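You operate a simulated robot arm through the tools that you are given. There is no shell and no other tool. Be economical: measure what you need, move in short steps, check, and stop when the job is done.

Carry out the task below with a simulated robot arm. There is one attempt and no reset: what you move stays moved.

JOB
Take the green rolled hat and put it on the top of the narrow table. Take the black rolled hat and put it on the top of the narrow table. Press the bin 56 button to switch it off. Put the white box marked "wristbands" from the top of the short wall table on the bench top before the bright monitor and the white box labelled "laces" in the inside of bin 65. Take the pink box on the top of the short wall table and put it away on the middle shelf of bay 26. Fetch the grey rolled towel and set it on top of the green pack on the top of the long wall table. Lift the rear printer cover open. Any order will do.

Only the result counts: the job must be done as asked and must still hold three seconds after the hand-in. Knocking over, shifting, dropping, spilling or breaking anything else fails it. A push-on lid holds only when it is set on centred and level and pressed home; a screw cap is set on level and turned clockwise until tight. Flat cloth is picked up by pressing the open fingertips on it (5 to 10 N) and closing them slowly along it; thin cloth reads only 2 to 8 mm in the jaws.

ROBOT AND FRAMES
A 6-joint arm with a two-finger parallel gripper on a trunk, on a base that drives. Base frame: it is fixed to the floor where the robot stands at the start and does not move with it; the origin is under the middle of the robot, x ahead of it, y to its left, z up; the surface under the hand at the start is at about z = 0.8. Readings come in m, rad, newtons and seconds.
Its first joint turns from -2.897 to 2.897 rad. Places, roughly: bench top before the bright monitor [-3.8, -0.5, 0.8]; bin 56 button [0.7, -0.7, 0.9]; black rolled hat [1, -0.25, 0.75]; green pack [0.5, 3, 0.75]; green rolled hat [0.75, -0.25, 0.75]; grey rolled towel [1, 0.5, 0.75]; inside of bin 65 (17x33 cm) [0.86, 0.82, 0.8]; middle shelf of bay 26 [-6.7, 0.2, 1]; pink box [0.75, -2, 0.75]; rear printer cover [-4.6, -0.8, 0.9]; top of the narrow table [-1.4, 0.6, 0.7]; white box [0.25, -1.5, 0.75]. Payload 3.91 kg.
The TCP is the grasp point between the finger pads, 0.03 m short of the fingertips. In the tool frame z runs along the fingers and y along their closing line. Largest opening 0.11 m; finger width 0.02, thickness 0.01; the body of the gripper, 0.048 by 0.112 m, starts 0.055 m behind the TCP.
Orientation is that of the tool frame in the base frame, as [roll, pitch, yaw] about the fixed x, y, z axes, in that order (R = Rz(yaw) Ry(pitch) Rx(roll)). With the fingers straight down and closing along the base's y, the tool's x points along the base's -x, its y along +y and its z along -z.

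CONTROLS
- The arm moves only by the tool send_rows. Its argument "rows" is a list of rows, each an object of numbers (a shift or turn left out is 0, a gripper value left out holds the last): "grip": the finger opening in m, from 0 to 0.11; "tx", "ty", "tz": the shift along the tool's x, y, z in m; "rx", "ry", "rz": the turn, a rotation vector about the tool's x, y, z in rad. In form: [{"grip": .., "tx": .., "ty": .., "tz": .., "rx": .., "ry": .., "rz": ..}, ...]. A call has 1 to 10 rows; each row is the pose to reach, as a shift and turn from the pose commanded when the call began, along the tool's axes at that moment. Each row takes 0.2 s and may step no farther than 0.05 m and 0.15 rad from the row before; otherwise, or with a gripper value out of range, the whole call is refused. A pose out of reach is approached as far as the arm can. The call stops where the force on the tool passes 40 N (or 10 N more than at its start, if that is more) or the arm is blocked; 0.2 s more then pass. Each finger travels about 0.153 m/s and halts on what it meets, pressing with about 33 N; the grip force reading is that of the motor and also rises with nothing between the fingers. The clock runs only during rows and for 0.2 s after the last one: add rows that repeat a pose to give the fingers time. The reply holds the time, the measured pose of the TCP, the force on the tool along the base axes, the opening and the grip force, in the units named above and with some noise, with the torque about the TCP (base axes, N m) and any sound that the robot's microphone picked up.
- Cameras (640 x 400 px; columns grow to the right, rows downward): "scene" is now at [0.2205, 0.213, 1.3768]; the picture's right is [-0.22, -0.98, 0.00], its down [-0.49, 0.11, -0.86] and it looks along [0.84, -0.19, -0.50] (base axes); focal length 214 px, centre (320, 200). "wrist" rides on the gripper at [0.072, 0.017, -0.103] in the tool frame; the picture's right is [-0.23, 0.97, 0.00], its down [-0.76, -0.18, -0.62] and it looks along [-0.61, -0.14, 0.78] (tool axes); focal length 222 px, centre (320, 200).
- snapshot(camera): a new picture of that camera. It takes no simulated time.
- steer(legs): drives the robot by 1 to 6 legs, each [ahead, turn to the left] in m and rad, along the robot's own axes; the way and the turn of a leg run together, so that a leg with both is an arc; at most 1.5 m and 3.142 rad a leg. The arm and the cameras ride along, it lands a little off, and it stops where it bumps. It gives what a move gives.
- aim_head(pan, tilt): turns the head with the scene camera to pan (to the left, within 2.094 rad either way) and tilt (down, from -0.506 to 1.204), counted from straight ahead of the robot. It gives what a move gives.
- pixel_to_xyz(camera, pixels): there is no depth. For up to 12 entries [column, row, z] of the newest picture of that camera ("zoom" is the newest enlarged one), the place [x, y] in the base frame at which the ray of that pixel passes the height z, good to about 0.003 m. It takes no simulated time.
- close_up(camera, box): a new picture of the part [left, top, right, bottom] of that camera's present view, enlarged. It takes no simulated time.
- sign_off(): hands the job in; it is judged then, once.

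Work in short steps. Measure before you move; look again where a grasp or a placing could have gone wrong, and mend it. You have 138 turns and 154 pictures in all, those below and enlarged ones among them. Open the gripper and draw the arm clear of the work before you hand the job in, unless the task says otherwise; then end with one line.

The tools are called by a JSON object that holds its "fn" and its "kwargs". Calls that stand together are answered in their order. send_rows: Moves the arm, as the interface text tells. Its arguments: {"type":"object","properties":{"rows":{"type":"array","items":{"type":"object","properties":{"grip":{"type":"number"},"tx":{"type":"number"},"ty":{"type":"number"},"tz":{"type":"number"},"rx":{"type":"number"},"ry":{"type":"number"},"rz":{"type":"number"}}}}},"required":["rows"]} The other tools are called the same way: steer (legs) drives the base; aim_head (pan, tilt) turns the head that bears the scene camera; snapshot (camera) takes a picture; pixel_to_xyz (camera, pixels) gives the place at which the rays of pixels pass given heights; close_up (camera, box) takes an enlarged picture of a part of a camera's view; sign_off () hands the job in.

At the start:

```text
t: 0.0
tcp_pos: [0.627, -0.1263, 1.1479]
orientation: [3.141, -0.002, 3.141]
ft_force: [-0.8, -0.6, -0.1]
moment: [0.01, 0.01, 0.02]
opening: 0.1101
grasp_force: 0.1
robot x, y, heading: [0.0015, 0.0003, -0.002]
head pan, tilt: [-0.22, 0.527]
```

scene: 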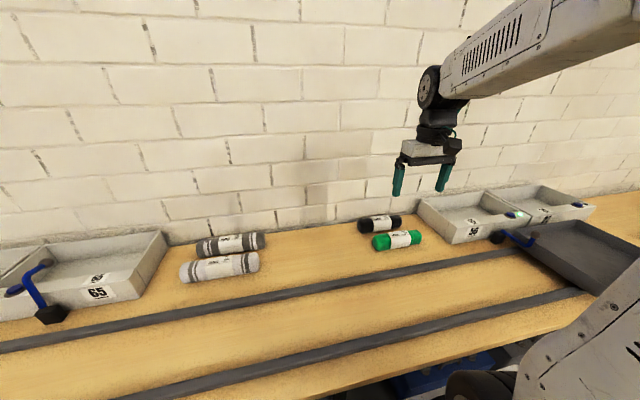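
wrist: 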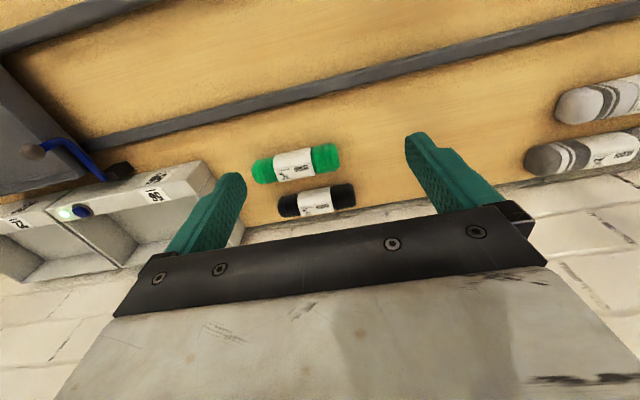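

The scene shows the green hat at (398,240), black hat at (380,223), two rolled towels at (230,243)/(220,267), and the bin 56 button near (515,215). I take enlarged views to see details.

{"fn": "close_up", "kwargs": {"camera": "scene", "box": [340, 170, 640, 300]}}

{"fn": "close_up", "kwargs": {"camera": "scene", "box": [0, 210, 300, 340]}}

{"fn": "pixel_to_xyz", "kwargs": {"camera": "scene", "pixels": [[375, 243, 0.8], [421, 236, 0.8], [360, 225, 0.8], [400, 220, 0.8], [183, 270, 0.8], [257, 262, 0.8], [198, 247, 0.8], [264, 240, 0.8]]}}

```text
2.13 times, centred on (490, 235) of scene
```

zoom: 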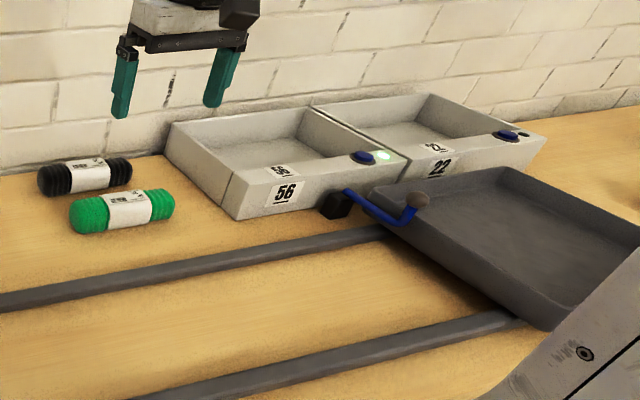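

```text
2.13 times, centred on (150, 275) of scene
```

zoom: 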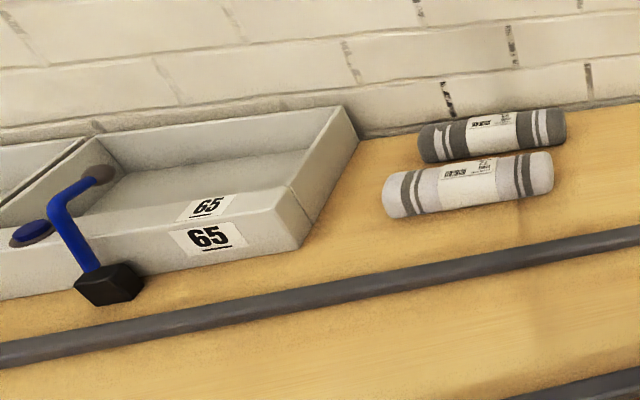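

```text
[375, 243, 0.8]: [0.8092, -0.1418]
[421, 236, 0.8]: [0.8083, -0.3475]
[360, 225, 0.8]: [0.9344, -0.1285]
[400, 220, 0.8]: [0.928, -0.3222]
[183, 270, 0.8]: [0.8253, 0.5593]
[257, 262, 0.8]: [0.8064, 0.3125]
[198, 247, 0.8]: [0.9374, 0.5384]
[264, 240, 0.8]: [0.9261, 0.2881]
```

Grey towel = rear dark one (x≈0.93 matches). Triangulate heights by comparing both cameras at several z.

{"fn": "pixel_to_xyz", "kwargs": {"camera": "wrist", "pixels": [[256, 171, 0.8], [338, 157, 0.8], [256, 171, 0.84], [338, 157, 0.84], [279, 206, 0.8], [354, 192, 0.8], [279, 206, 0.84], [354, 192, 0.84], [84, 211, 0.85], [84, 211, 0.9], [121, 169, 0.85], [121, 169, 0.8]]}}

{"fn": "pixel_to_xyz", "kwargs": {"camera": "scene", "pixels": [[375, 243, 0.84], [421, 236, 0.84], [360, 225, 0.84], [400, 220, 0.84], [510, 214, 0.85], [510, 214, 0.9], [497, 237, 0.85], [497, 237, 0.8]]}}

```text
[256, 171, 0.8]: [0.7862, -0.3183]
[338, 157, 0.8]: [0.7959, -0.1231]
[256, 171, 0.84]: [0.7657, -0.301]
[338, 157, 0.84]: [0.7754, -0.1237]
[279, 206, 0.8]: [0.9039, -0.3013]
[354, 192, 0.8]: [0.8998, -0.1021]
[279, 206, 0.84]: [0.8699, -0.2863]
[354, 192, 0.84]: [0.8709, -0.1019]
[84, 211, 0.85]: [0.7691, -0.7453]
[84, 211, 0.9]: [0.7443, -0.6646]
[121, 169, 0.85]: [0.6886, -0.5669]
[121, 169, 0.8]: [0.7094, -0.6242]
```

```text
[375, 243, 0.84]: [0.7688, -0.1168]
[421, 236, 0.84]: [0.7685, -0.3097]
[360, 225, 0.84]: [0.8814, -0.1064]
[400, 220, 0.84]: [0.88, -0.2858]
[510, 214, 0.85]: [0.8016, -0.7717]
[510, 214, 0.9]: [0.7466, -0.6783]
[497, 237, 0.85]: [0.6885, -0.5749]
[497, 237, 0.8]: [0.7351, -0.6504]
```

Heights agree: hats' axes at z≈0.835 — green (0.77,-0.21), black (0.876,-0.195); button at ≈(0.745,-0.675,0.9). Now survey around with the head, left-rear first.

{"fn": "aim_head", "kwargs": {"pan": 2.09, "tilt": 0.4}}

{"fn": "snapshot", "kwargs": {"camera": "scene"}}

{"fn": "aim_head", "kwargs": {"pan": -2.09, "tilt": 0.4}}

{"fn": "snapshot", "kwargs": {"camera": "scene"}}

{"fn": "aim_head", "kwargs": {"pan": 1.0, "tilt": 0.4}}

{"fn": "snapshot", "kwargs": {"camera": "scene"}}

{"fn": "aim_head", "kwargs": {"pan": -1.1, "tilt": 0.5}}

{"fn": "snapshot", "kwargs": {"camera": "scene"}}

```text
t: 2.1
tcp_pos: [0.6278, -0.1265, 1.1481]
orientation: [-3.14, -0.002, -3.141]
ft_force: [-0.5, -0.1, 0.3]
moment: [0.0, 0.0, -0.03]
opening: 0.11
grasp_force: 0.0
robot x, y, heading: [0.0011, -0.0001, 0.001]
head pan, tilt: [2.089, 0.4]
```

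```text
149 pictures are left
```

scene: 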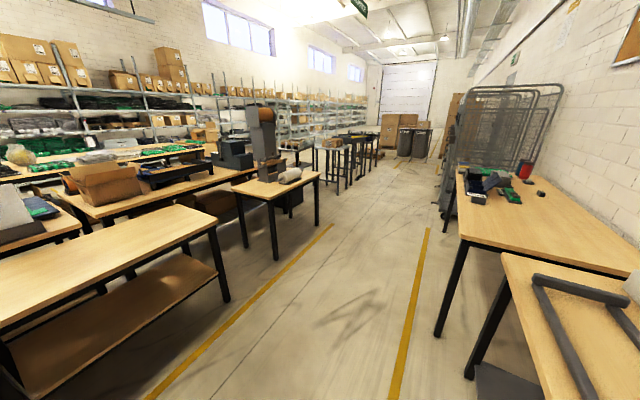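

```text
t: 5.5
tcp_pos: [0.6265, -0.1268, 1.1492]
orientation: [3.141, -0.001, 3.141]
ft_force: [0.5, -0.6, 0.4]
moment: [0.02, -0.01, -0.01]
opening: 0.1099
grasp_force: 0.0
robot x, y, heading: [0.0038, 0.0007, 0.0]
head pan, tilt: [-2.089, 0.4]
```

```text
148 pictures are left
```

scene: 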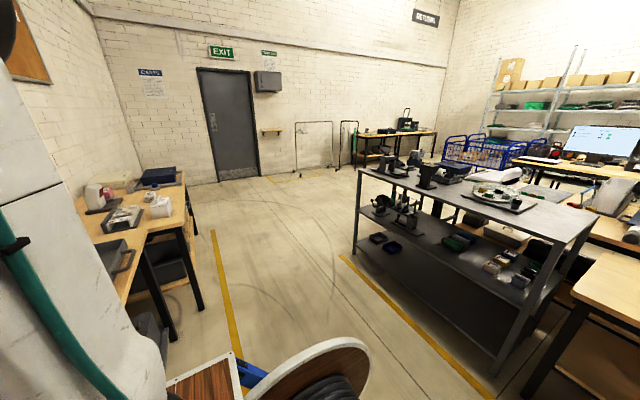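

```text
t: 8.2
tcp_pos: [0.6266, -0.1249, 1.1484]
orientation: [3.141, 0.0, -3.141]
ft_force: [-0.2, 1.0, -0.6]
moment: [-0.01, 0.0, -0.02]
opening: 0.1101
grasp_force: 0.0
robot x, y, heading: [-0.0025, 0.0016, -0.004]
head pan, tilt: [1.0, 0.4]
```

```text
147 pictures are left
```

scene: 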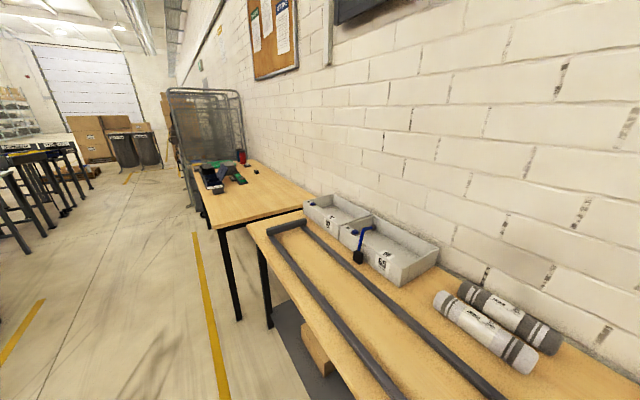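

```text
t: 10.2
tcp_pos: [0.6283, -0.1259, 1.1494]
orientation: [-3.141, 0.0, -3.141]
ft_force: [0.3, 0.2, -0.5]
moment: [0.01, 0.0, 0.01]
opening: 0.1099
grasp_force: 0.1
robot x, y, heading: [-0.0015, 0.0014, -0.003]
head pan, tilt: [-1.1, 0.499]
```

```text
146 pictures are left
```

scene: 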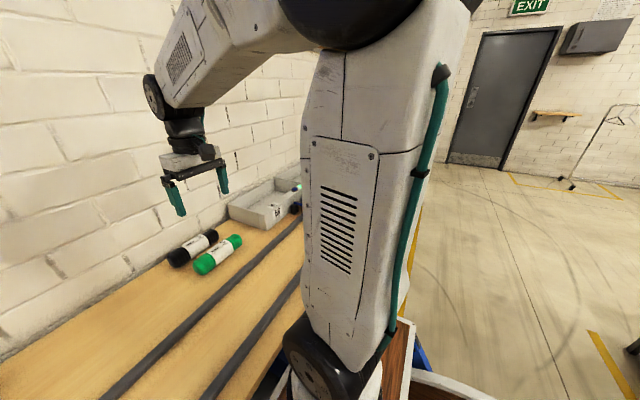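

Robot pose is reported and the layout is clear. Start with the green hat: turn the tool 90° so it closes along x and move over (0.77,-0.21).

{"fn": "send_rows", "kwargs": {"rows": [{"grip": 0.1, "tx": -0.014, "ty": -0.008, "rz": 0.15}, {"tx": -0.028, "ty": -0.016, "rz": 0.3}, {"tx": -0.042, "ty": -0.024, "rz": 0.45}, {"tx": -0.056, "ty": -0.032, "rz": 0.6}, {"tx": -0.07, "ty": -0.04, "rz": 0.75}, {"tx": -0.085, "ty": -0.05, "rz": 0.9}, {"tx": -0.1, "ty": -0.06, "rz": 1.05}, {"tx": -0.115, "ty": -0.07, "rz": 1.2}, {"tx": -0.13, "ty": -0.08, "rz": 1.35}, {"tx": -0.143, "ty": -0.084, "rz": 1.5}]}}

{"fn": "send_rows", "kwargs": {"rows": [{"grip": 0.095, "tz": 0.04, "rz": 0.07}, {"tz": 0.08, "rz": 0.07}, {"tz": 0.12, "rz": 0.07}, {"tz": 0.16, "rz": 0.07}]}}

{"fn": "snapshot", "kwargs": {"camera": "wrist"}}

{"fn": "aim_head", "kwargs": {"pan": -0.25, "tilt": 0.6}}

{"fn": "snapshot", "kwargs": {"camera": "scene"}}

```text
t: 12.4
tcp_pos: [0.7709, -0.2097, 1.1504]
orientation: [3.141, -0.001, 1.638]
ft_force: [-0.8, 0.6, -0.2]
moment: [-0.03, -0.02, 0.06]
opening: 0.1
grasp_force: 0.1
robot x, y, heading: [0.0019, -0.0027, 0.0]
head pan, tilt: [-1.1, 0.499]
```

```text
t: 13.4
tcp_pos: [0.7695, -0.2104, 0.9884]
orientation: [3.139, -0.001, 1.57]
ft_force: [-0.8, -0.1, 0.3]
moment: [-0.01, -0.02, -0.02]
opening: 0.0948
grasp_force: 0.1
robot x, y, heading: [-0.0045, -0.0017, 0.002]
head pan, tilt: [-1.1, 0.499]
```

```text
145 pictures are left
```

wrist: 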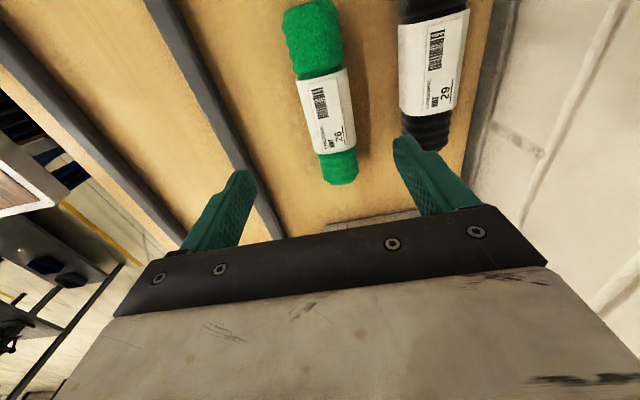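

```text
t: 14.6
tcp_pos: [0.7698, -0.2094, 0.9883]
orientation: [3.141, 0.0, 1.571]
ft_force: [0.9, -0.5, -0.8]
moment: [-0.01, 0.01, -0.03]
opening: 0.0951
grasp_force: 0.0
robot x, y, heading: [0.0011, -0.0041, -0.006]
head pan, tilt: [-0.25, 0.6]
```

```text
144 pictures are left
```

scene: 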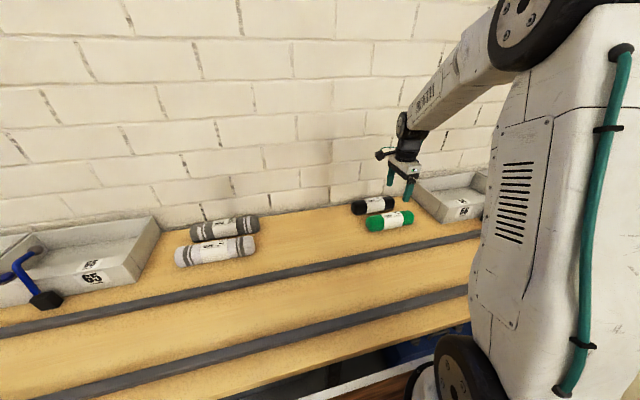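

Verify hat positions from the close wrist view: green ends at about (312,10)-(340,182), black end (428,148).

{"fn": "pixel_to_xyz", "kwargs": {"camera": "wrist", "pixels": [[310, 10, 0.835], [337, 170, 0.835], [305, 120, 0.835], [352, 110, 0.835], [428, 140, 0.835], [402, 100, 0.835], [465, 80, 0.835], [336, 185, 0.8], [245, 170, 0.8]]}}

{"fn": "pixel_to_xyz", "kwargs": {"camera": "scene", "pixels": [[368, 225, 0.835], [411, 216, 0.835], [354, 208, 0.835], [394, 202, 0.835]]}}

```text
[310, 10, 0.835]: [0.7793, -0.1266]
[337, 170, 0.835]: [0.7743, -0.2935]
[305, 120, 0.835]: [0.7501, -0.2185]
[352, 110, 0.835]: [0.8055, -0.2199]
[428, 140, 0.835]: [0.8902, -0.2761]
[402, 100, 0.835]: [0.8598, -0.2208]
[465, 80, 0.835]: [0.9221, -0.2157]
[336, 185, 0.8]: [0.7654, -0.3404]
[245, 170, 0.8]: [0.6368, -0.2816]
```

```text
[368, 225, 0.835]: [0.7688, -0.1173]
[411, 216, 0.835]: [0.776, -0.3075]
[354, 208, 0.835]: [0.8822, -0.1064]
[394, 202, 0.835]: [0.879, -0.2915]
```

Green hat centre x≈0.777, gap to black ≈5 cm. Descend to z≈0.838 with grip 0.095, then close.

{"fn": "send_rows", "kwargs": {"rows": [{"grip": 0.09, "ty": 0.007, "tz": 0.05}, {"ty": 0.007, "tz": 0.1}, {"ty": 0.007, "tz": 0.13}, {"ty": 0.007, "tz": 0.15}, {"ty": 0.007, "tz": 0.15}]}}

{"fn": "send_rows", "kwargs": {"rows": [{"grip": 0.03}, {"grip": 0.03}, {"grip": 0.03}, {"grip": 0.03}]}}

{"fn": "send_rows", "kwargs": {"rows": [{"tz": -0.03}, {"tz": -0.07}, {"tz": -0.12}, {"tz": -0.17}, {"tz": -0.17}]}}

{"fn": "snapshot", "kwargs": {"camera": "wrist"}}

{"fn": "snapshot", "kwargs": {"camera": "scene"}}

```text
refused: row 1 steps farther than a row can; nothing moved
```

```text
t: 15.6
tcp_pos: [0.7698, -0.2103, 0.9881]
orientation: [-3.141, 0.0, 1.571]
ft_force: [0.6, 0.7, -0.1]
moment: [0.02, -0.02, 0.01]
opening: 0.03
grasp_force: 0.0
robot x, y, heading: [-0.0008, -0.0007, 0.004]
head pan, tilt: [-0.25, 0.6]
```

```text
t: 16.8
tcp_pos: [0.7708, -0.2096, 1.1589]
orientation: [3.14, 0.0, 1.571]
ft_force: [0.3, -0.4, -0.5]
moment: [-0.03, 0.02, 0.03]
opening: 0.0302
grasp_force: 0.1
robot x, y, heading: [0.0006, 0.0006, -0.002]
head pan, tilt: [-0.25, 0.6]
```

```text
143 pictures are left
```

wrist: 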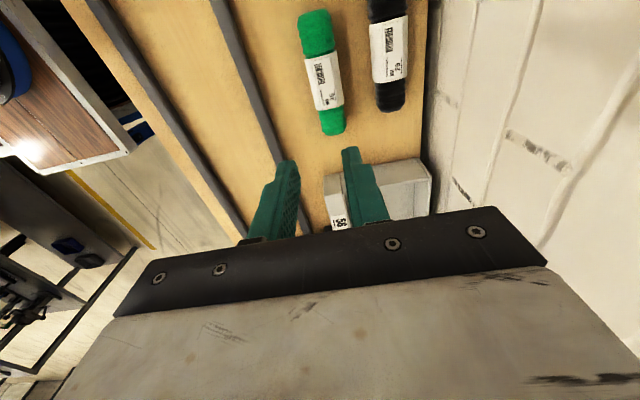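

```text
142 pictures are left
```

scene: 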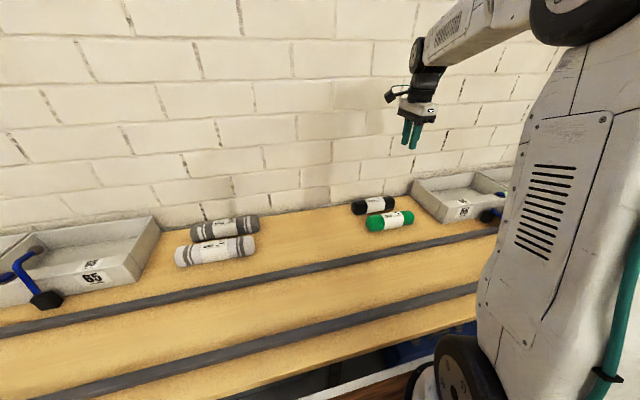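

The first row was refused (step slightly over 0.05), harmlessly. Redo with smaller steps.

{"fn": "send_rows", "kwargs": {"rows": [{"grip": 0.09, "ty": 0.006, "tz": 0.045}, {"ty": 0.006, "tz": 0.09}, {"ty": 0.006, "tz": 0.135}, {"ty": 0.006, "tz": 0.18}, {"ty": 0.006, "tz": 0.225}, {"ty": 0.006, "tz": 0.27}, {"ty": 0.006, "tz": 0.3}, {"ty": 0.006, "tz": 0.32}, {"ty": 0.006, "tz": 0.32}]}}

{"fn": "send_rows", "kwargs": {"rows": [{"grip": 0.03}, {"grip": 0.03}, {"grip": 0.03}, {"grip": 0.03}]}}

{"fn": "send_rows", "kwargs": {"rows": [{"tz": -0.03}, {"tz": -0.07}, {"tz": -0.115}, {"tz": -0.16}, {"tz": -0.2}, {"tz": -0.24}]}}

{"fn": "snapshot", "kwargs": {"camera": "wrist"}}

```text
t: 18.8
tcp_pos: [0.7766, -0.2095, 0.8397]
orientation: [-3.142, 0.001, 1.571]
ft_force: [0.6, -0.8, 0.3]
moment: [-0.02, -0.02, -0.02]
opening: 0.0903
grasp_force: 0.0
robot x, y, heading: [0.0027, 0.0036, -0.001]
head pan, tilt: [-0.25, 0.6]
```

```text
t: 19.8
tcp_pos: [0.7771, -0.2101, 0.839]
orientation: [-3.141, 0.001, 1.57]
ft_force: [-0.2, 1.1, 0.2]
moment: [0.0, 0.02, 0.02]
opening: 0.0554
grasp_force: 33.1
robot x, y, heading: [0.0017, -0.0026, -0.002]
head pan, tilt: [-0.25, 0.6]
```

```text
t: 21.2
tcp_pos: [0.7757, -0.2101, 1.0781]
orientation: [3.142, 0.002, 1.57]
ft_force: [1.0, 0.1, -1.1]
moment: [0.01, 0.03, -0.01]
opening: 0.0554
grasp_force: 33.1
robot x, y, heading: [0.0015, 0.0022, 0.003]
head pan, tilt: [-0.25, 0.6]
```

```text
141 pictures are left
```

wrist: 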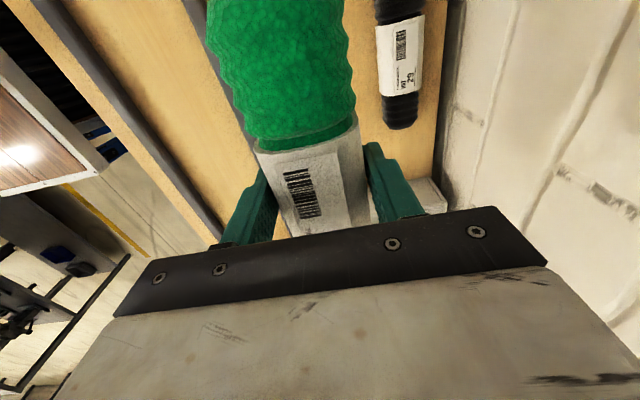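

Green hat is held (55 mm). Now look at the narrow table behind with the head.

{"fn": "aim_head", "kwargs": {"pan": 2.09, "tilt": 0.8}}

{"fn": "snapshot", "kwargs": {"camera": "scene"}}

```text
t: 23.3
tcp_pos: [0.7755, -0.2092, 1.0788]
orientation: [3.141, -0.001, 1.573]
ft_force: [-0.1, -0.4, -0.7]
moment: [0.0, -0.01, -0.04]
opening: 0.0553
grasp_force: 33.3
robot x, y, heading: [0.0014, 0.0013, 0.0]
head pan, tilt: [2.089, 0.799]
```

```text
140 pictures are left
```

scene: 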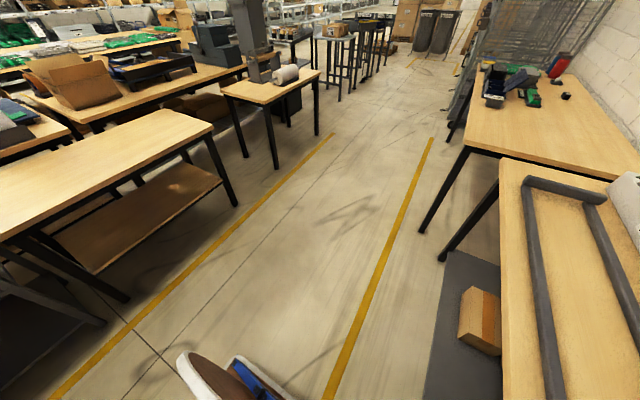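

{"fn": "pixel_to_xyz", "kwargs": {"camera": "scene", "pixels": [[213, 127, 0.72], [162, 109, 0.72], [0, 238, 0.72], [0, 172, 0.72], [239, 205, 0.0], [129, 300, 0.0], [300, 75, 0.9]]}}

{"fn": "close_up", "kwargs": {"camera": "scene", "box": [0, 80, 240, 310]}}

```text
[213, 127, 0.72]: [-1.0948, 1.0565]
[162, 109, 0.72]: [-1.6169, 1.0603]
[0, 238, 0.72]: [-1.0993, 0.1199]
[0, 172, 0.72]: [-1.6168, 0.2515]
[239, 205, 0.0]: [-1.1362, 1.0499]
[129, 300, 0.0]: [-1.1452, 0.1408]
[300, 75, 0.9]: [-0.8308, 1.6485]
```

```text
1.74 times, centred on (120, 195) of scene
```

zoom: 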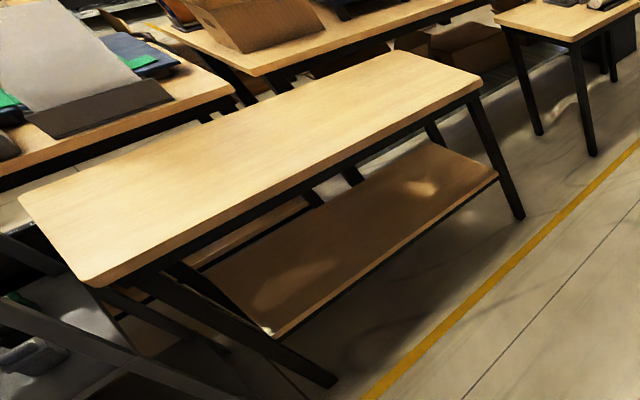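

The narrow table top spans x −1.1…−1.62, y 0.12…1.06 at z≈0.72 and is empty. Back up 0.5 m and turn around left to face it.

{"fn": "steer", "kwargs": {"legs": [[-0.5, 0], [0, 3.14]]}}

{"fn": "aim_head", "kwargs": {"pan": -0.4, "tilt": 0.65}}

{"fn": "snapshot", "kwargs": {"camera": "scene"}}

```text
t: 33.6
tcp_pos: [-1.2757, 0.2056, 1.0785]
orientation: [-3.141, 0.0, -1.562]
ft_force: [0.5, 0.0, -0.1]
moment: [0.01, 0.03, 0.03]
opening: 0.0553
grasp_force: 33.2
robot x, y, heading: [-0.499, -0.0009, -3.141]
head pan, tilt: [2.089, 0.799]
```

```text
t: 35.9
tcp_pos: [-1.2756, 0.2036, 1.0796]
orientation: [-3.141, -0.001, -1.564]
ft_force: [-0.7, 0.4, -0.1]
moment: [0.01, 0.01, -0.03]
opening: 0.0552
grasp_force: 33.4
robot x, y, heading: [-0.5004, 0.0015, -3.134]
head pan, tilt: [-0.4, 0.649]
```

```text
138 pictures are left
```

scene: 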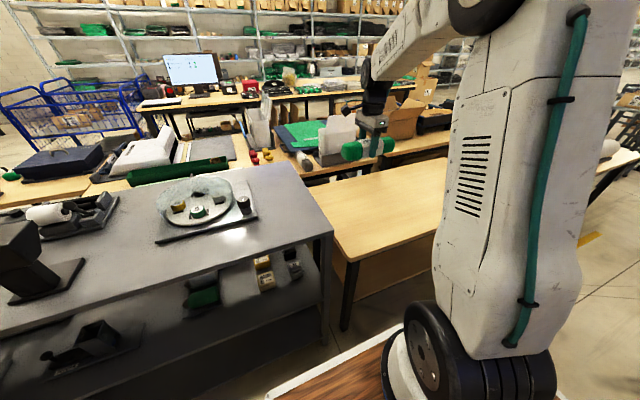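

Cross-check the tabletop height with corner (340,262) near and (383,172) far-left edge.

{"fn": "pixel_to_xyz", "kwargs": {"camera": "scene", "pixels": [[348, 262, 0.7], [348, 262, 0.72], [348, 262, 0.75], [345, 330, 0.0]]}}

{"fn": "close_up", "kwargs": {"camera": "scene", "box": [280, 140, 480, 340]}}

```text
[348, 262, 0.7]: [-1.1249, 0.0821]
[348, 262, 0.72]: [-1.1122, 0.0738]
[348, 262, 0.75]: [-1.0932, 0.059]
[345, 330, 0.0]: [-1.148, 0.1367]
```

```text
2.00 times, centred on (380, 240) of scene
```

zoom: 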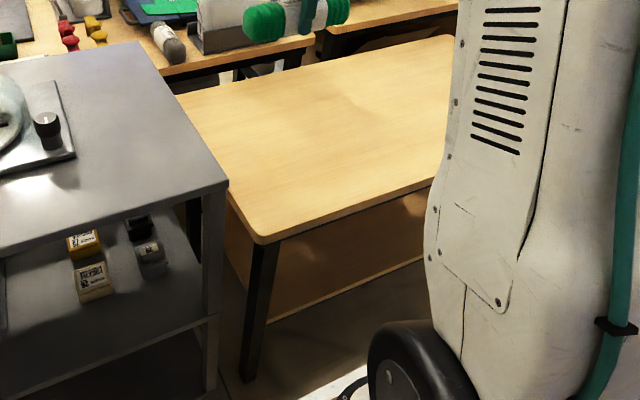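

Move over (-1.28,0.40) and descend to just above the table.

{"fn": "send_rows", "kwargs": {"rows": [{"tx": -0.04}, {"tx": -0.08}, {"tx": -0.12}, {"tx": -0.16}, {"tx": -0.195}, {"tx": -0.195, "tz": 0.045}, {"tx": -0.195, "tz": 0.09}, {"tx": -0.195, "tz": 0.135}, {"tx": -0.195, "tz": 0.18}, {"tx": -0.195, "tz": 0.225}]}}

{"fn": "send_rows", "kwargs": {"rows": [{"tz": 0.04}, {"tz": 0.06}, {"tz": 0.065}, {"tz": 0.07}, {"tz": 0.075}, {"tz": 0.08}, {"tz": 0.085}]}}

{"fn": "snapshot", "kwargs": {"camera": "scene"}}

```text
t: 38.1
tcp_pos: [-1.277, 0.3995, 0.8541]
orientation: [-3.141, 0.002, -1.564]
ft_force: [0.9, 0.3, -0.1]
moment: [-0.05, 0.0, -0.05]
opening: 0.0555
grasp_force: 33.2
robot x, y, heading: [-0.501, 0.0005, -3.138]
head pan, tilt: [-0.4, 0.649]
```

```text
t: 39.7
tcp_pos: [-1.2781, 0.3988, 0.7698]
orientation: [-3.141, -0.001, -1.565]
ft_force: [0.5, -0.6, -0.8]
moment: [0.0, -0.03, 0.0]
opening: 0.0553
grasp_force: 32.7
robot x, y, heading: [-0.4998, -0.0027, -3.135]
head pan, tilt: [-0.4, 0.649]
```

```text
136 pictures are left
```

scene: 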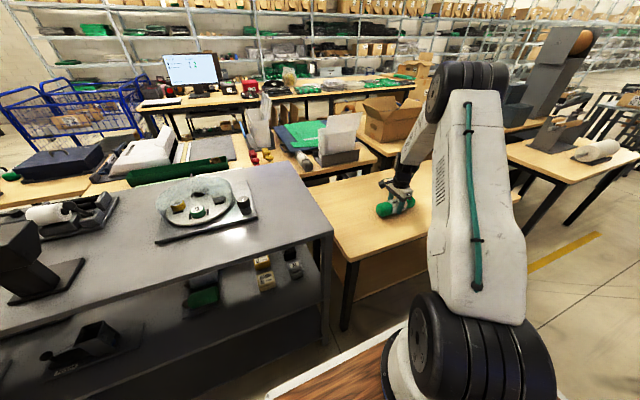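

No contact at z=0.770. Creep down in 3 mm steps watching the force.

{"fn": "send_rows", "kwargs": {"rows": [{"tz": 0.003}, {"tz": 0.006}, {"tz": 0.009}, {"tz": 0.012}]}}

{"fn": "send_rows", "kwargs": {"rows": [{"tz": 0.003}, {"tz": 0.006}, {"tz": 0.006}]}}

{"fn": "send_rows", "kwargs": {"rows": [{"tz": 0.003}, {"tz": 0.006}, {"tz": 0.006}]}}

```text
t: 40.7
tcp_pos: [-1.2773, 0.4002, 0.7586]
orientation: [3.139, 0.003, -1.564]
ft_force: [3.9, -2.7, 13.7]
moment: [-0.36, -0.25, -0.03]
opening: 0.0553
grasp_force: 33.1
robot x, y, heading: [-0.4977, -0.0006, -3.133]
head pan, tilt: [-0.4, 0.649]
```

```text
t: 41.1
tcp_pos: [-1.2789, 0.4, 0.7593]
orientation: [3.136, 0.004, -1.565]
ft_force: [0.9, -1.7, 13.1]
moment: [-0.47, -0.24, 0.06]
opening: 0.0555
grasp_force: 32.8
robot x, y, heading: [-0.4983, -0.001, -3.132]
head pan, tilt: [-0.4, 0.649]
stopped in row 2: the force on the tool passed its limit at 45 N (the readings are from after the stop); the commanded pose is now the measured one
```

```text
t: 41.6
tcp_pos: [-1.2796, 0.4018, 0.7595]
orientation: [3.135, 0.005, -1.566]
ft_force: [1.6, -1.6, 12.6]
moment: [-0.36, -0.32, 0.08]
opening: 0.0552
grasp_force: 33.3
robot x, y, heading: [-0.4984, -0.0016, -3.138]
head pan, tilt: [-0.4, 0.649]
stopped in row 2: the force on the tool passed its limit at 45 N (the readings are from after the stop); the commanded pose is now the measured one
```

Contact at 0.759 (table at 0.72). Release and lift.

{"fn": "send_rows", "kwargs": {"rows": [{"grip": 0.065}, {"grip": 0.085}, {"grip": 0.085}, {"grip": 0.085, "tz": -0.03}, {"tz": -0.07}, {"tz": -0.115}, {"tz": -0.16}, {"tz": -0.205}, {"tz": -0.25}, {"tz": -0.295}]}}

{"fn": "snapshot", "kwargs": {"camera": "wrist"}}

```text
t: 43.8
tcp_pos: [-1.2775, 0.3997, 1.052]
orientation: [3.137, 0.004, -1.564]
ft_force: [-0.7, 0.2, 0.2]
moment: [0.0, -0.04, -0.01]
opening: 0.0852
grasp_force: 0.2
robot x, y, heading: [-0.4984, -0.001, -3.137]
head pan, tilt: [-0.4, 0.649]
```

```text
135 pictures are left
```

wrist: 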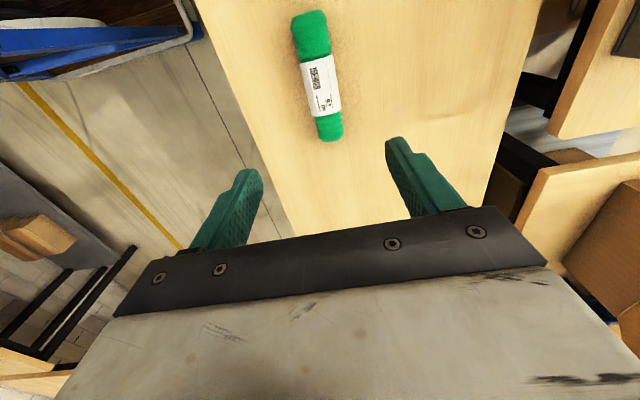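

Green hat lies on the table. Return: turn right (sweeping over the clear side), forward 0.5 m, then look with the wrist camera.

{"fn": "steer", "kwargs": {"legs": [[0, -3.14], [0.5, 0]]}}

{"fn": "snapshot", "kwargs": {"camera": "wrist"}}

```text
t: 54.0
tcp_pos: [0.7922, -0.3469, 1.0524]
orientation: [3.137, 0.003, 1.615]
ft_force: [-0.2, -0.5, -0.1]
moment: [0.02, -0.01, 0.04]
opening: 0.0849
grasp_force: 0.1
robot x, y, heading: [-0.0029, 0.0186, 0.05]
head pan, tilt: [-0.4, 0.649]
```

```text
134 pictures are left
```

wrist: 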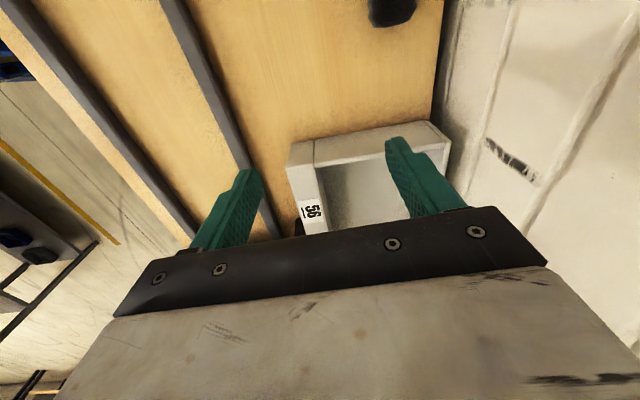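

Move over the black hat at (0.88,-0.198), correcting yaw by 0.045, and look.

{"fn": "send_rows", "kwargs": {"rows": [{"grip": 0.09, "tx": 0.036, "ty": 0.024, "rz": 0.02}, {"tx": 0.072, "ty": 0.048, "rz": 0.045}, {"tx": 0.108, "ty": 0.07, "rz": 0.045}, {"tx": 0.145, "ty": 0.0945, "rz": 0.045}, {"tx": 0.145, "ty": 0.0945, "tz": 0.045, "rz": 0.045}, {"tx": 0.145, "ty": 0.0945, "tz": 0.08, "rz": 0.045}, {"tx": 0.145, "ty": 0.0945, "tz": 0.08, "rz": 0.045}]}}

{"fn": "snapshot", "kwargs": {"camera": "wrist"}}

{"fn": "aim_head", "kwargs": {"pan": 0.05, "tilt": 0.6}}

{"fn": "snapshot", "kwargs": {"camera": "scene"}}

```text
t: 55.6
tcp_pos: [0.8812, -0.1975, 0.9717]
orientation: [3.137, 0.005, 1.572]
ft_force: [-0.4, 0.7, 0.4]
moment: [0.03, -0.01, -0.01]
opening: 0.09
grasp_force: 0.1
robot x, y, heading: [-0.0, 0.0234, 0.043]
head pan, tilt: [-0.4, 0.649]
```

```text
133 pictures are left
```

wrist: 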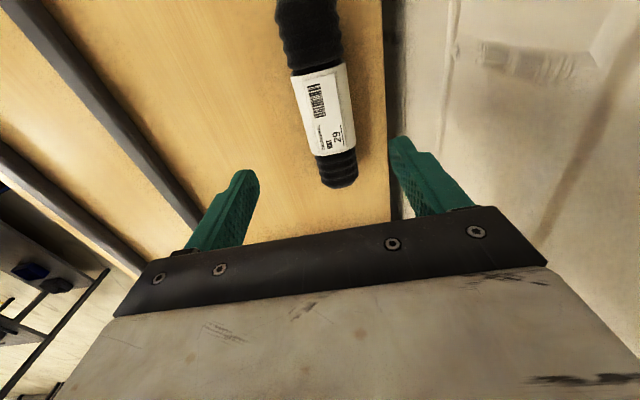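

```text
t: 56.5
tcp_pos: [0.8809, -0.1972, 0.9723]
orientation: [3.136, 0.005, 1.572]
ft_force: [0.1, -0.2, -0.2]
moment: [0.03, 0.03, 0.02]
opening: 0.09
grasp_force: 0.1
robot x, y, heading: [-0.0022, 0.0234, 0.044]
head pan, tilt: [0.051, 0.6]
```

```text
132 pictures are left
```

scene: 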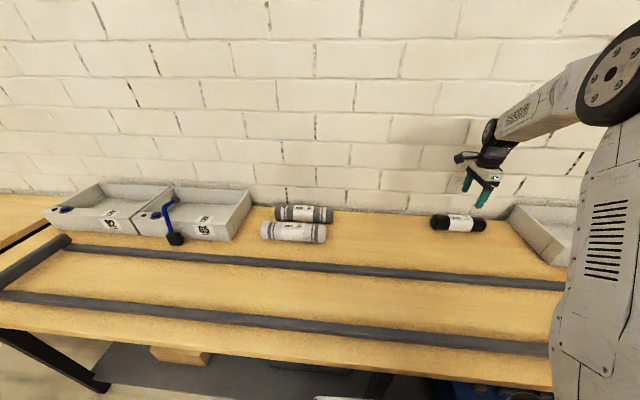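

{"fn": "pixel_to_xyz", "kwargs": {"camera": "wrist", "pixels": [[300, 110, 0.83], [350, 100, 0.83], [340, 183, 0.82], [388, 150, 0.8], [398, 100, 0.8], [276, 10, 0.83], [338, 5, 0.83]]}}

{"fn": "pixel_to_xyz", "kwargs": {"camera": "scene", "pixels": [[432, 222, 0.828], [484, 224, 0.828], [305, 206, 0.828], [332, 210, 0.828], [276, 211, 0.828]]}}

```text
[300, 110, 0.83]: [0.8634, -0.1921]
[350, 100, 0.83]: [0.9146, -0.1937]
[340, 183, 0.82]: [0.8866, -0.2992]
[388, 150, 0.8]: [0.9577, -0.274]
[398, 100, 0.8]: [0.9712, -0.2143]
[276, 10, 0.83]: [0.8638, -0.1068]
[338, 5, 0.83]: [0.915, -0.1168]
```

```text
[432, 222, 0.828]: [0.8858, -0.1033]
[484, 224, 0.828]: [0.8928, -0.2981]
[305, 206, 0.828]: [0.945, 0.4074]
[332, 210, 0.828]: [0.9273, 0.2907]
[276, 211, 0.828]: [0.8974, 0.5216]
```

Black hat centre x≈0.889. Descend, close, lift.

{"fn": "send_rows", "kwargs": {"rows": [{"ty": 0.004, "tz": 0.045}, {"ty": 0.008, "tz": 0.085}, {"ty": 0.008, "tz": 0.115}, {"ty": 0.008, "tz": 0.134}, {"ty": 0.008, "tz": 0.134}, {"ty": 0.008, "tz": 0.134, "grip": 0.03}, {"ty": 0.008, "tz": 0.134}, {"ty": 0.008, "tz": 0.134}, {"ty": 0.008, "tz": 0.134}]}}

{"fn": "send_rows", "kwargs": {"rows": [{"tz": -0.03}, {"tz": -0.07}, {"tz": -0.115}, {"tz": -0.16}, {"tz": -0.2}, {"tz": -0.24}]}}

{"fn": "snapshot", "kwargs": {"camera": "wrist"}}

```text
t: 58.5
tcp_pos: [0.8885, -0.1973, 0.8389]
orientation: [3.137, 0.003, 1.573]
ft_force: [0.9, -0.2, -0.5]
moment: [-0.03, -0.03, -0.01]
opening: 0.0555
grasp_force: 33.5
robot x, y, heading: [-0.0002, 0.0229, 0.051]
head pan, tilt: [0.051, 0.6]
```

```text
t: 59.9
tcp_pos: [0.8888, -0.1977, 1.0779]
orientation: [3.135, 0.001, 1.573]
ft_force: [-0.2, 0.0, -1.5]
moment: [0.04, 0.01, -0.02]
opening: 0.0553
grasp_force: 32.1
robot x, y, heading: [-0.0029, 0.0264, 0.047]
head pan, tilt: [0.051, 0.6]
```

```text
131 pictures are left
```

wrist: 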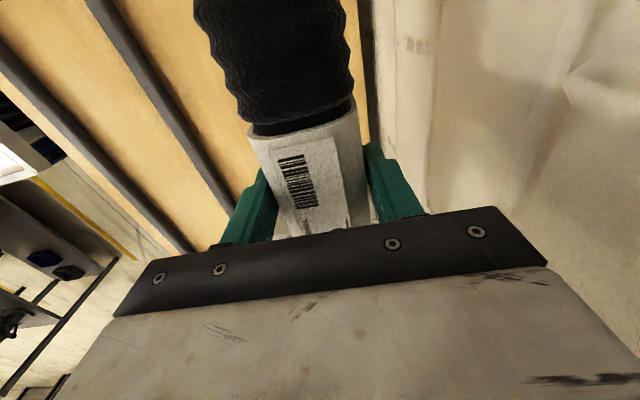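

Black hat held. Back up 0.6 m and turn to face the table.

{"fn": "steer", "kwargs": {"legs": [[-0.6, 0], [0, 3.09]]}}

{"fn": "snapshot", "kwargs": {"camera": "wrist"}}

```text
t: 70.4
tcp_pos: [-1.469, 0.2949, 1.0783]
orientation: [3.136, 0.002, -1.662]
ft_force: [0.1, -0.4, 0.4]
moment: [-0.02, 0.03, 0.02]
opening: 0.0556
grasp_force: 33.0
robot x, y, heading: [-0.6061, -0.0044, 3.098]
head pan, tilt: [0.051, 0.6]
```

```text
130 pictures are left
```

wrist: 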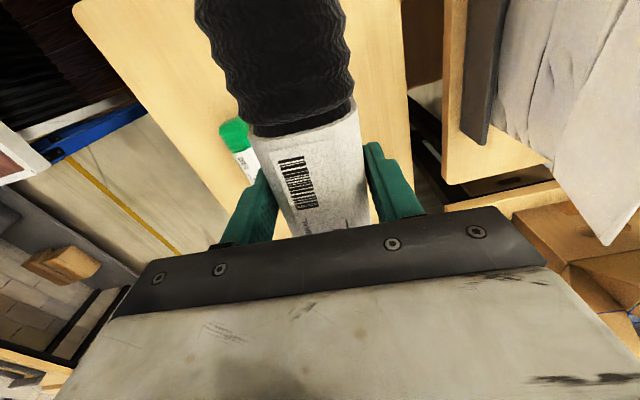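

Shift to (-1.43,0.36) and lower to z≈0.77, then creep.

{"fn": "send_rows", "kwargs": {"rows": [{"tx": -0.034, "ty": -0.016}, {"tx": -0.068, "ty": -0.033}, {"tx": -0.068, "ty": -0.033, "tz": 0.045}, {"tx": -0.068, "ty": -0.033, "tz": 0.09}, {"tx": -0.068, "ty": -0.033, "tz": 0.135}, {"tx": -0.068, "ty": -0.033, "tz": 0.18}, {"tx": -0.068, "ty": -0.033, "tz": 0.225}, {"tx": -0.068, "ty": -0.033, "tz": 0.265}, {"tx": -0.068, "ty": -0.033, "tz": 0.295}, {"tx": -0.068, "ty": -0.033, "tz": 0.305}]}}

{"fn": "send_rows", "kwargs": {"rows": [{"tz": 0.004}, {"tz": 0.008}, {"tz": 0.011}, {"tz": 0.013}, {"tz": 0.013}]}}

```text
t: 72.6
tcp_pos: [-1.431, 0.3609, 0.7732]
orientation: [3.135, 0.002, -1.661]
ft_force: [0.2, 0.3, -0.2]
moment: [0.03, 0.02, 0.02]
opening: 0.0553
grasp_force: 32.6
robot x, y, heading: [-0.6033, -0.0036, 3.099]
head pan, tilt: [0.051, 0.6]
```

```text
t: 73.8
tcp_pos: [-1.432, 0.3622, 0.7597]
orientation: [3.137, 0.002, -1.659]
ft_force: [-0.1, -0.4, -0.4]
moment: [-0.01, -0.03, 0.02]
opening: 0.0554
grasp_force: 32.7
robot x, y, heading: [-0.6042, -0.0024, 3.1]
head pan, tilt: [0.051, 0.6]
```

No contact yet at 0.7597, likely a millimetre above; go 1.5 mm more, release and lift.

{"fn": "send_rows", "kwargs": {"rows": [{"tz": 0.0015}, {"tz": 0.0015, "grip": 0.065}, {"tz": 0.0015, "grip": 0.085}, {"tz": 0.0015, "grip": 0.085}, {"tz": -0.03}, {"tz": -0.07}, {"tz": -0.115}, {"tz": -0.16}, {"tz": -0.205}, {"tz": -0.25}]}}

{"fn": "snapshot", "kwargs": {"camera": "wrist"}}

```text
t: 76.0
tcp_pos: [-1.4317, 0.3611, 1.0099]
orientation: [3.137, 0.004, -1.66]
ft_force: [0.8, 0.3, -0.7]
moment: [0.02, -0.03, 0.01]
opening: 0.0846
grasp_force: 0.0
robot x, y, heading: [-0.6018, -0.0066, 3.1]
head pan, tilt: [0.051, 0.6]
```

```text
129 pictures are left
```

wrist: 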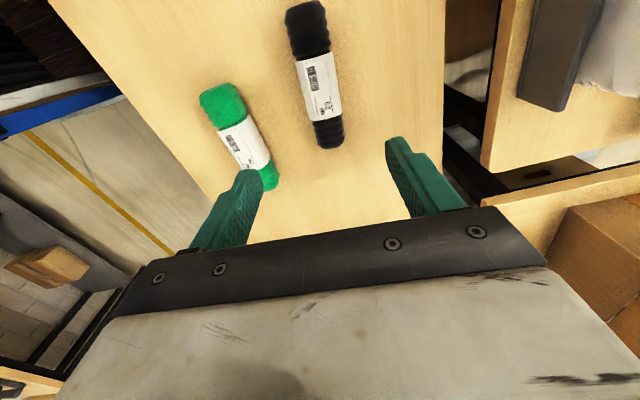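

Both hats rest on the narrow table. Now drive to around (0,0.3) facing the bench for the grey towel.

{"fn": "send_rows", "kwargs": {"rows": [{"tz": -0.04}, {"tz": -0.08}]}}

{"fn": "steer", "kwargs": {"legs": [[0, -2.636], [0.67, 0], [0, -0.464]]}}

{"fn": "aim_head", "kwargs": {"pan": 0.2, "tilt": 0.65}}

{"fn": "snapshot", "kwargs": {"camera": "scene"}}

{"fn": "snapshot", "kwargs": {"camera": "wrist"}}

```text
t: 76.6
tcp_pos: [-1.4312, 0.3604, 1.0886]
orientation: [3.137, 0.004, -1.66]
ft_force: [0.1, -0.3, -0.1]
moment: [-0.02, 0.02, 0.0]
opening: 0.0849
grasp_force: 0.0
robot x, y, heading: [-0.6011, -0.0024, 3.101]
head pan, tilt: [0.051, 0.6]
```

```text
t: 86.7
tcp_pos: [0.898, 0.3363, 1.0893]
orientation: [3.135, 0.005, 1.961]
ft_force: [0.7, -0.2, 0.0]
moment: [0.01, -0.01, 0.0]
opening: 0.0849
grasp_force: 0.0
robot x, y, heading: [-0.0, 0.2762, 0.439]
head pan, tilt: [0.051, 0.6]
stopped in leg 2: the robot was blocked; the commanded pose is now the measured one
```

```text
t: 87.4
tcp_pos: [0.8992, 0.3353, 1.0893]
orientation: [3.137, 0.004, 1.963]
ft_force: [0.5, -0.3, 0.0]
moment: [-0.01, 0.01, 0.02]
opening: 0.0852
grasp_force: 0.0
robot x, y, heading: [-0.0037, 0.2738, 0.436]
head pan, tilt: [0.201, 0.649]
```

```text
128 pictures are left
```

scene: 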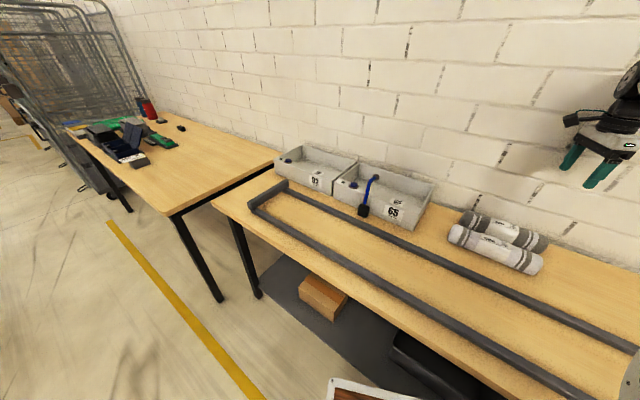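

```text
127 pictures are left
```

wrist: 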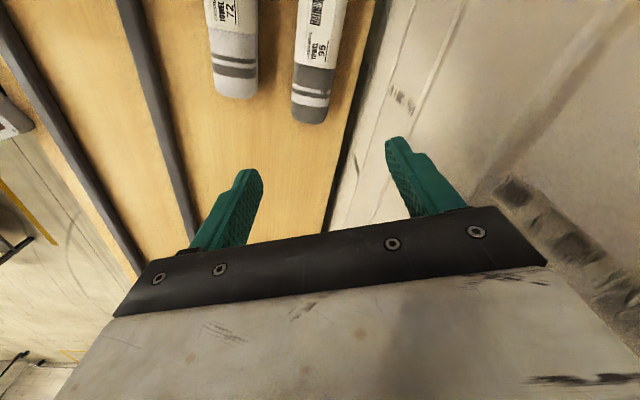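

The base touched the bench corner-on and stopped, but the towel is in reach from here. Measure the towel.

{"fn": "close_up", "kwargs": {"camera": "scene", "box": [430, 190, 570, 290]}}

{"fn": "pixel_to_xyz", "kwargs": {"camera": "wrist", "pixels": [[310, 121, 0.82], [313, 75, 0.83], [293, 80, 0.828], [335, 72, 0.828], [300, 20, 0.828], [343, 20, 0.828], [256, 70, 0.828], [240, 97, 0.82]]}}

{"fn": "pixel_to_xyz", "kwargs": {"camera": "scene", "pixels": [[464, 217, 0.828], [546, 243, 0.828], [455, 233, 0.828], [536, 266, 0.828]]}}

```text
4.00 times, centred on (500, 240) of scene
```

zoom: 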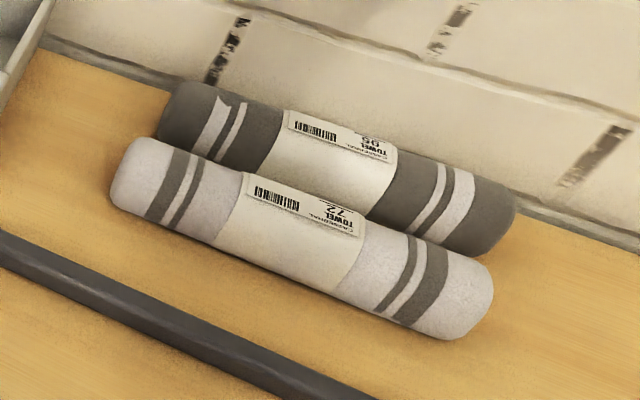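

```text
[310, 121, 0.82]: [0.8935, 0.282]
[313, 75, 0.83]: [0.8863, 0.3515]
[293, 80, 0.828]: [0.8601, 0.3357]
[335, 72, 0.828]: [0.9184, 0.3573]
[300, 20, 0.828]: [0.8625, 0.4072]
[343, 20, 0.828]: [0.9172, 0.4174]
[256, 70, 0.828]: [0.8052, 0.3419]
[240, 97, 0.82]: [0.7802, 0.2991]
```

```text
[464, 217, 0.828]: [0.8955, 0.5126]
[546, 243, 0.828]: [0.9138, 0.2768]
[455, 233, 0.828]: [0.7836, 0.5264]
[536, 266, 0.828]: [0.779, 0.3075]
```

Grey towel: axis x≈0.89, y 0.28–0.52, ~57 mm wide, 5 cm gap to the light one. Align over (0.89,0.40) yaw 1.57 and go down halfway.

{"fn": "send_rows", "kwargs": {"rows": [{"grip": 0.09, "tx": 0.021, "ty": 0.005, "rz": 0.13}, {"tx": 0.042, "ty": 0.01, "rz": 0.26}, {"tx": 0.0635, "ty": 0.0165, "rz": 0.39}, {"tx": 0.0635, "ty": 0.0165, "tz": 0.045, "rz": 0.39}, {"tx": 0.0635, "ty": 0.0165, "tz": 0.09, "rz": 0.39}, {"tx": 0.0635, "ty": 0.0165, "tz": 0.12, "rz": 0.39}, {"tx": 0.0635, "ty": 0.0165, "tz": 0.12, "rz": 0.39}]}}

{"fn": "snapshot", "kwargs": {"camera": "wrist"}}

```text
t: 89.0
tcp_pos: [0.8908, 0.4006, 0.9704]
orientation: [3.135, 0.003, 1.572]
ft_force: [-0.5, -0.1, 0.6]
moment: [0.02, 0.02, 0.0]
opening: 0.09
grasp_force: 0.0
robot x, y, heading: [0.0014, 0.2728, 0.438]
head pan, tilt: [0.201, 0.649]
```

```text
125 pictures are left
```

wrist: 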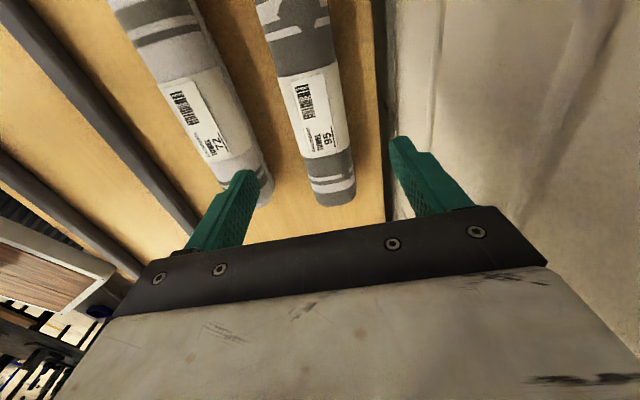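

{"fn": "pixel_to_xyz", "kwargs": {"camera": "wrist", "pixels": [[294, 100, 0.83], [345, 95, 0.83], [286, 60, 0.83], [335, 55, 0.83], [245, 120, 0.83], [330, 203, 0.82]]}}

```text
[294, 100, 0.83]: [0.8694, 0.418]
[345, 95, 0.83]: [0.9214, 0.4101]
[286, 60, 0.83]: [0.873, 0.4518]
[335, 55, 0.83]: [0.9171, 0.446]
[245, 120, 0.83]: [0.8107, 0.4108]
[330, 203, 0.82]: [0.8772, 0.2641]
```

Centre ≈0.893; descend, close, lift.

{"fn": "send_rows", "kwargs": {"rows": [{"ty": 0.002, "tz": 0.045}, {"ty": 0.002, "tz": 0.085}, {"ty": 0.002, "tz": 0.115}, {"ty": 0.002, "tz": 0.132}, {"ty": 0.002, "tz": 0.132}, {"ty": 0.002, "tz": 0.132, "grip": 0.03}, {"ty": 0.002, "tz": 0.132}, {"ty": 0.002, "tz": 0.132}, {"ty": 0.002, "tz": 0.132}]}}

{"fn": "send_rows", "kwargs": {"rows": [{"tz": -0.03}, {"tz": -0.07}, {"tz": -0.115}, {"tz": -0.16}, {"tz": -0.2}, {"tz": -0.24}, {"tz": -0.28}]}}

{"fn": "snapshot", "kwargs": {"camera": "wrist"}}

```text
t: 91.0
tcp_pos: [0.8939, 0.3991, 0.8379]
orientation: [3.134, 0.002, 1.572]
ft_force: [0.2, -0.1, -0.2]
moment: [0.04, 0.0, 0.01]
opening: 0.0576
grasp_force: 33.2
robot x, y, heading: [-0.0037, 0.2713, 0.436]
head pan, tilt: [0.201, 0.649]
```

```text
t: 92.6
tcp_pos: [0.8921, 0.4008, 1.1174]
orientation: [3.136, 0.0, 1.572]
ft_force: [1.2, 0.4, -1.8]
moment: [-0.01, 0.02, 0.0]
opening: 0.0573
grasp_force: 33.2
robot x, y, heading: [-0.0047, 0.2758, 0.432]
head pan, tilt: [0.201, 0.649]
```

```text
124 pictures are left
```

wrist: 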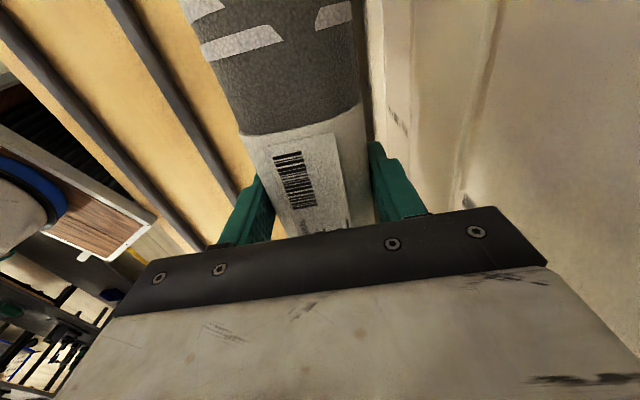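

Towel is held. Back off, turn left to face +y, and drive along the aisle.

{"fn": "steer", "kwargs": {"legs": [[-0.28, 0], [0, 1.135], [1.4, 0]]}}

{"fn": "aim_head", "kwargs": {"pan": -0.5, "tilt": 0.6}}

{"fn": "snapshot", "kwargs": {"camera": "scene"}}

```text
t: 93.8
tcp_pos: [0.796, 0.3592, 1.1519]
orientation: [3.065, -0.029, 1.6]
ft_force: [1.2, -0.9, 1.2]
moment: [0.1, 0.05, -0.01]
opening: 0.0574
grasp_force: 33.2
robot x, y, heading: [-0.0383, 0.2337, 0.464]
head pan, tilt: [0.201, 0.649]
stopped in leg 1: the robot was blocked; the commanded pose is now the measured one
```

```text
t: 94.9
tcp_pos: [0.7996, 0.3645, 1.1464]
orientation: [3.072, -0.026, 1.603]
ft_force: [0.6, -0.5, -1.4]
moment: [-0.04, 0.04, 0.02]
opening: 0.0575
grasp_force: 33.0
robot x, y, heading: [-0.0348, 0.2317, 0.465]
head pan, tilt: [-0.499, 0.6]
```

```text
123 pictures are left
```

scene: 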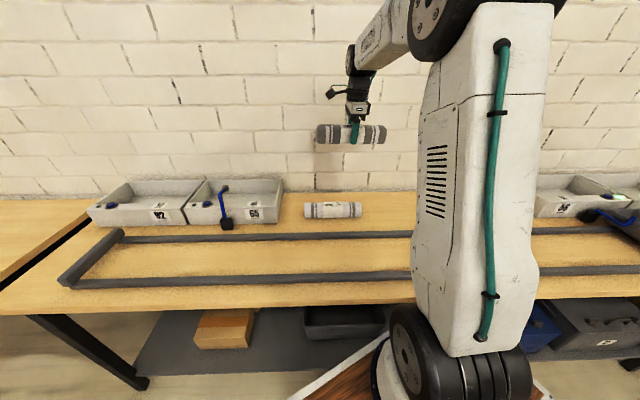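

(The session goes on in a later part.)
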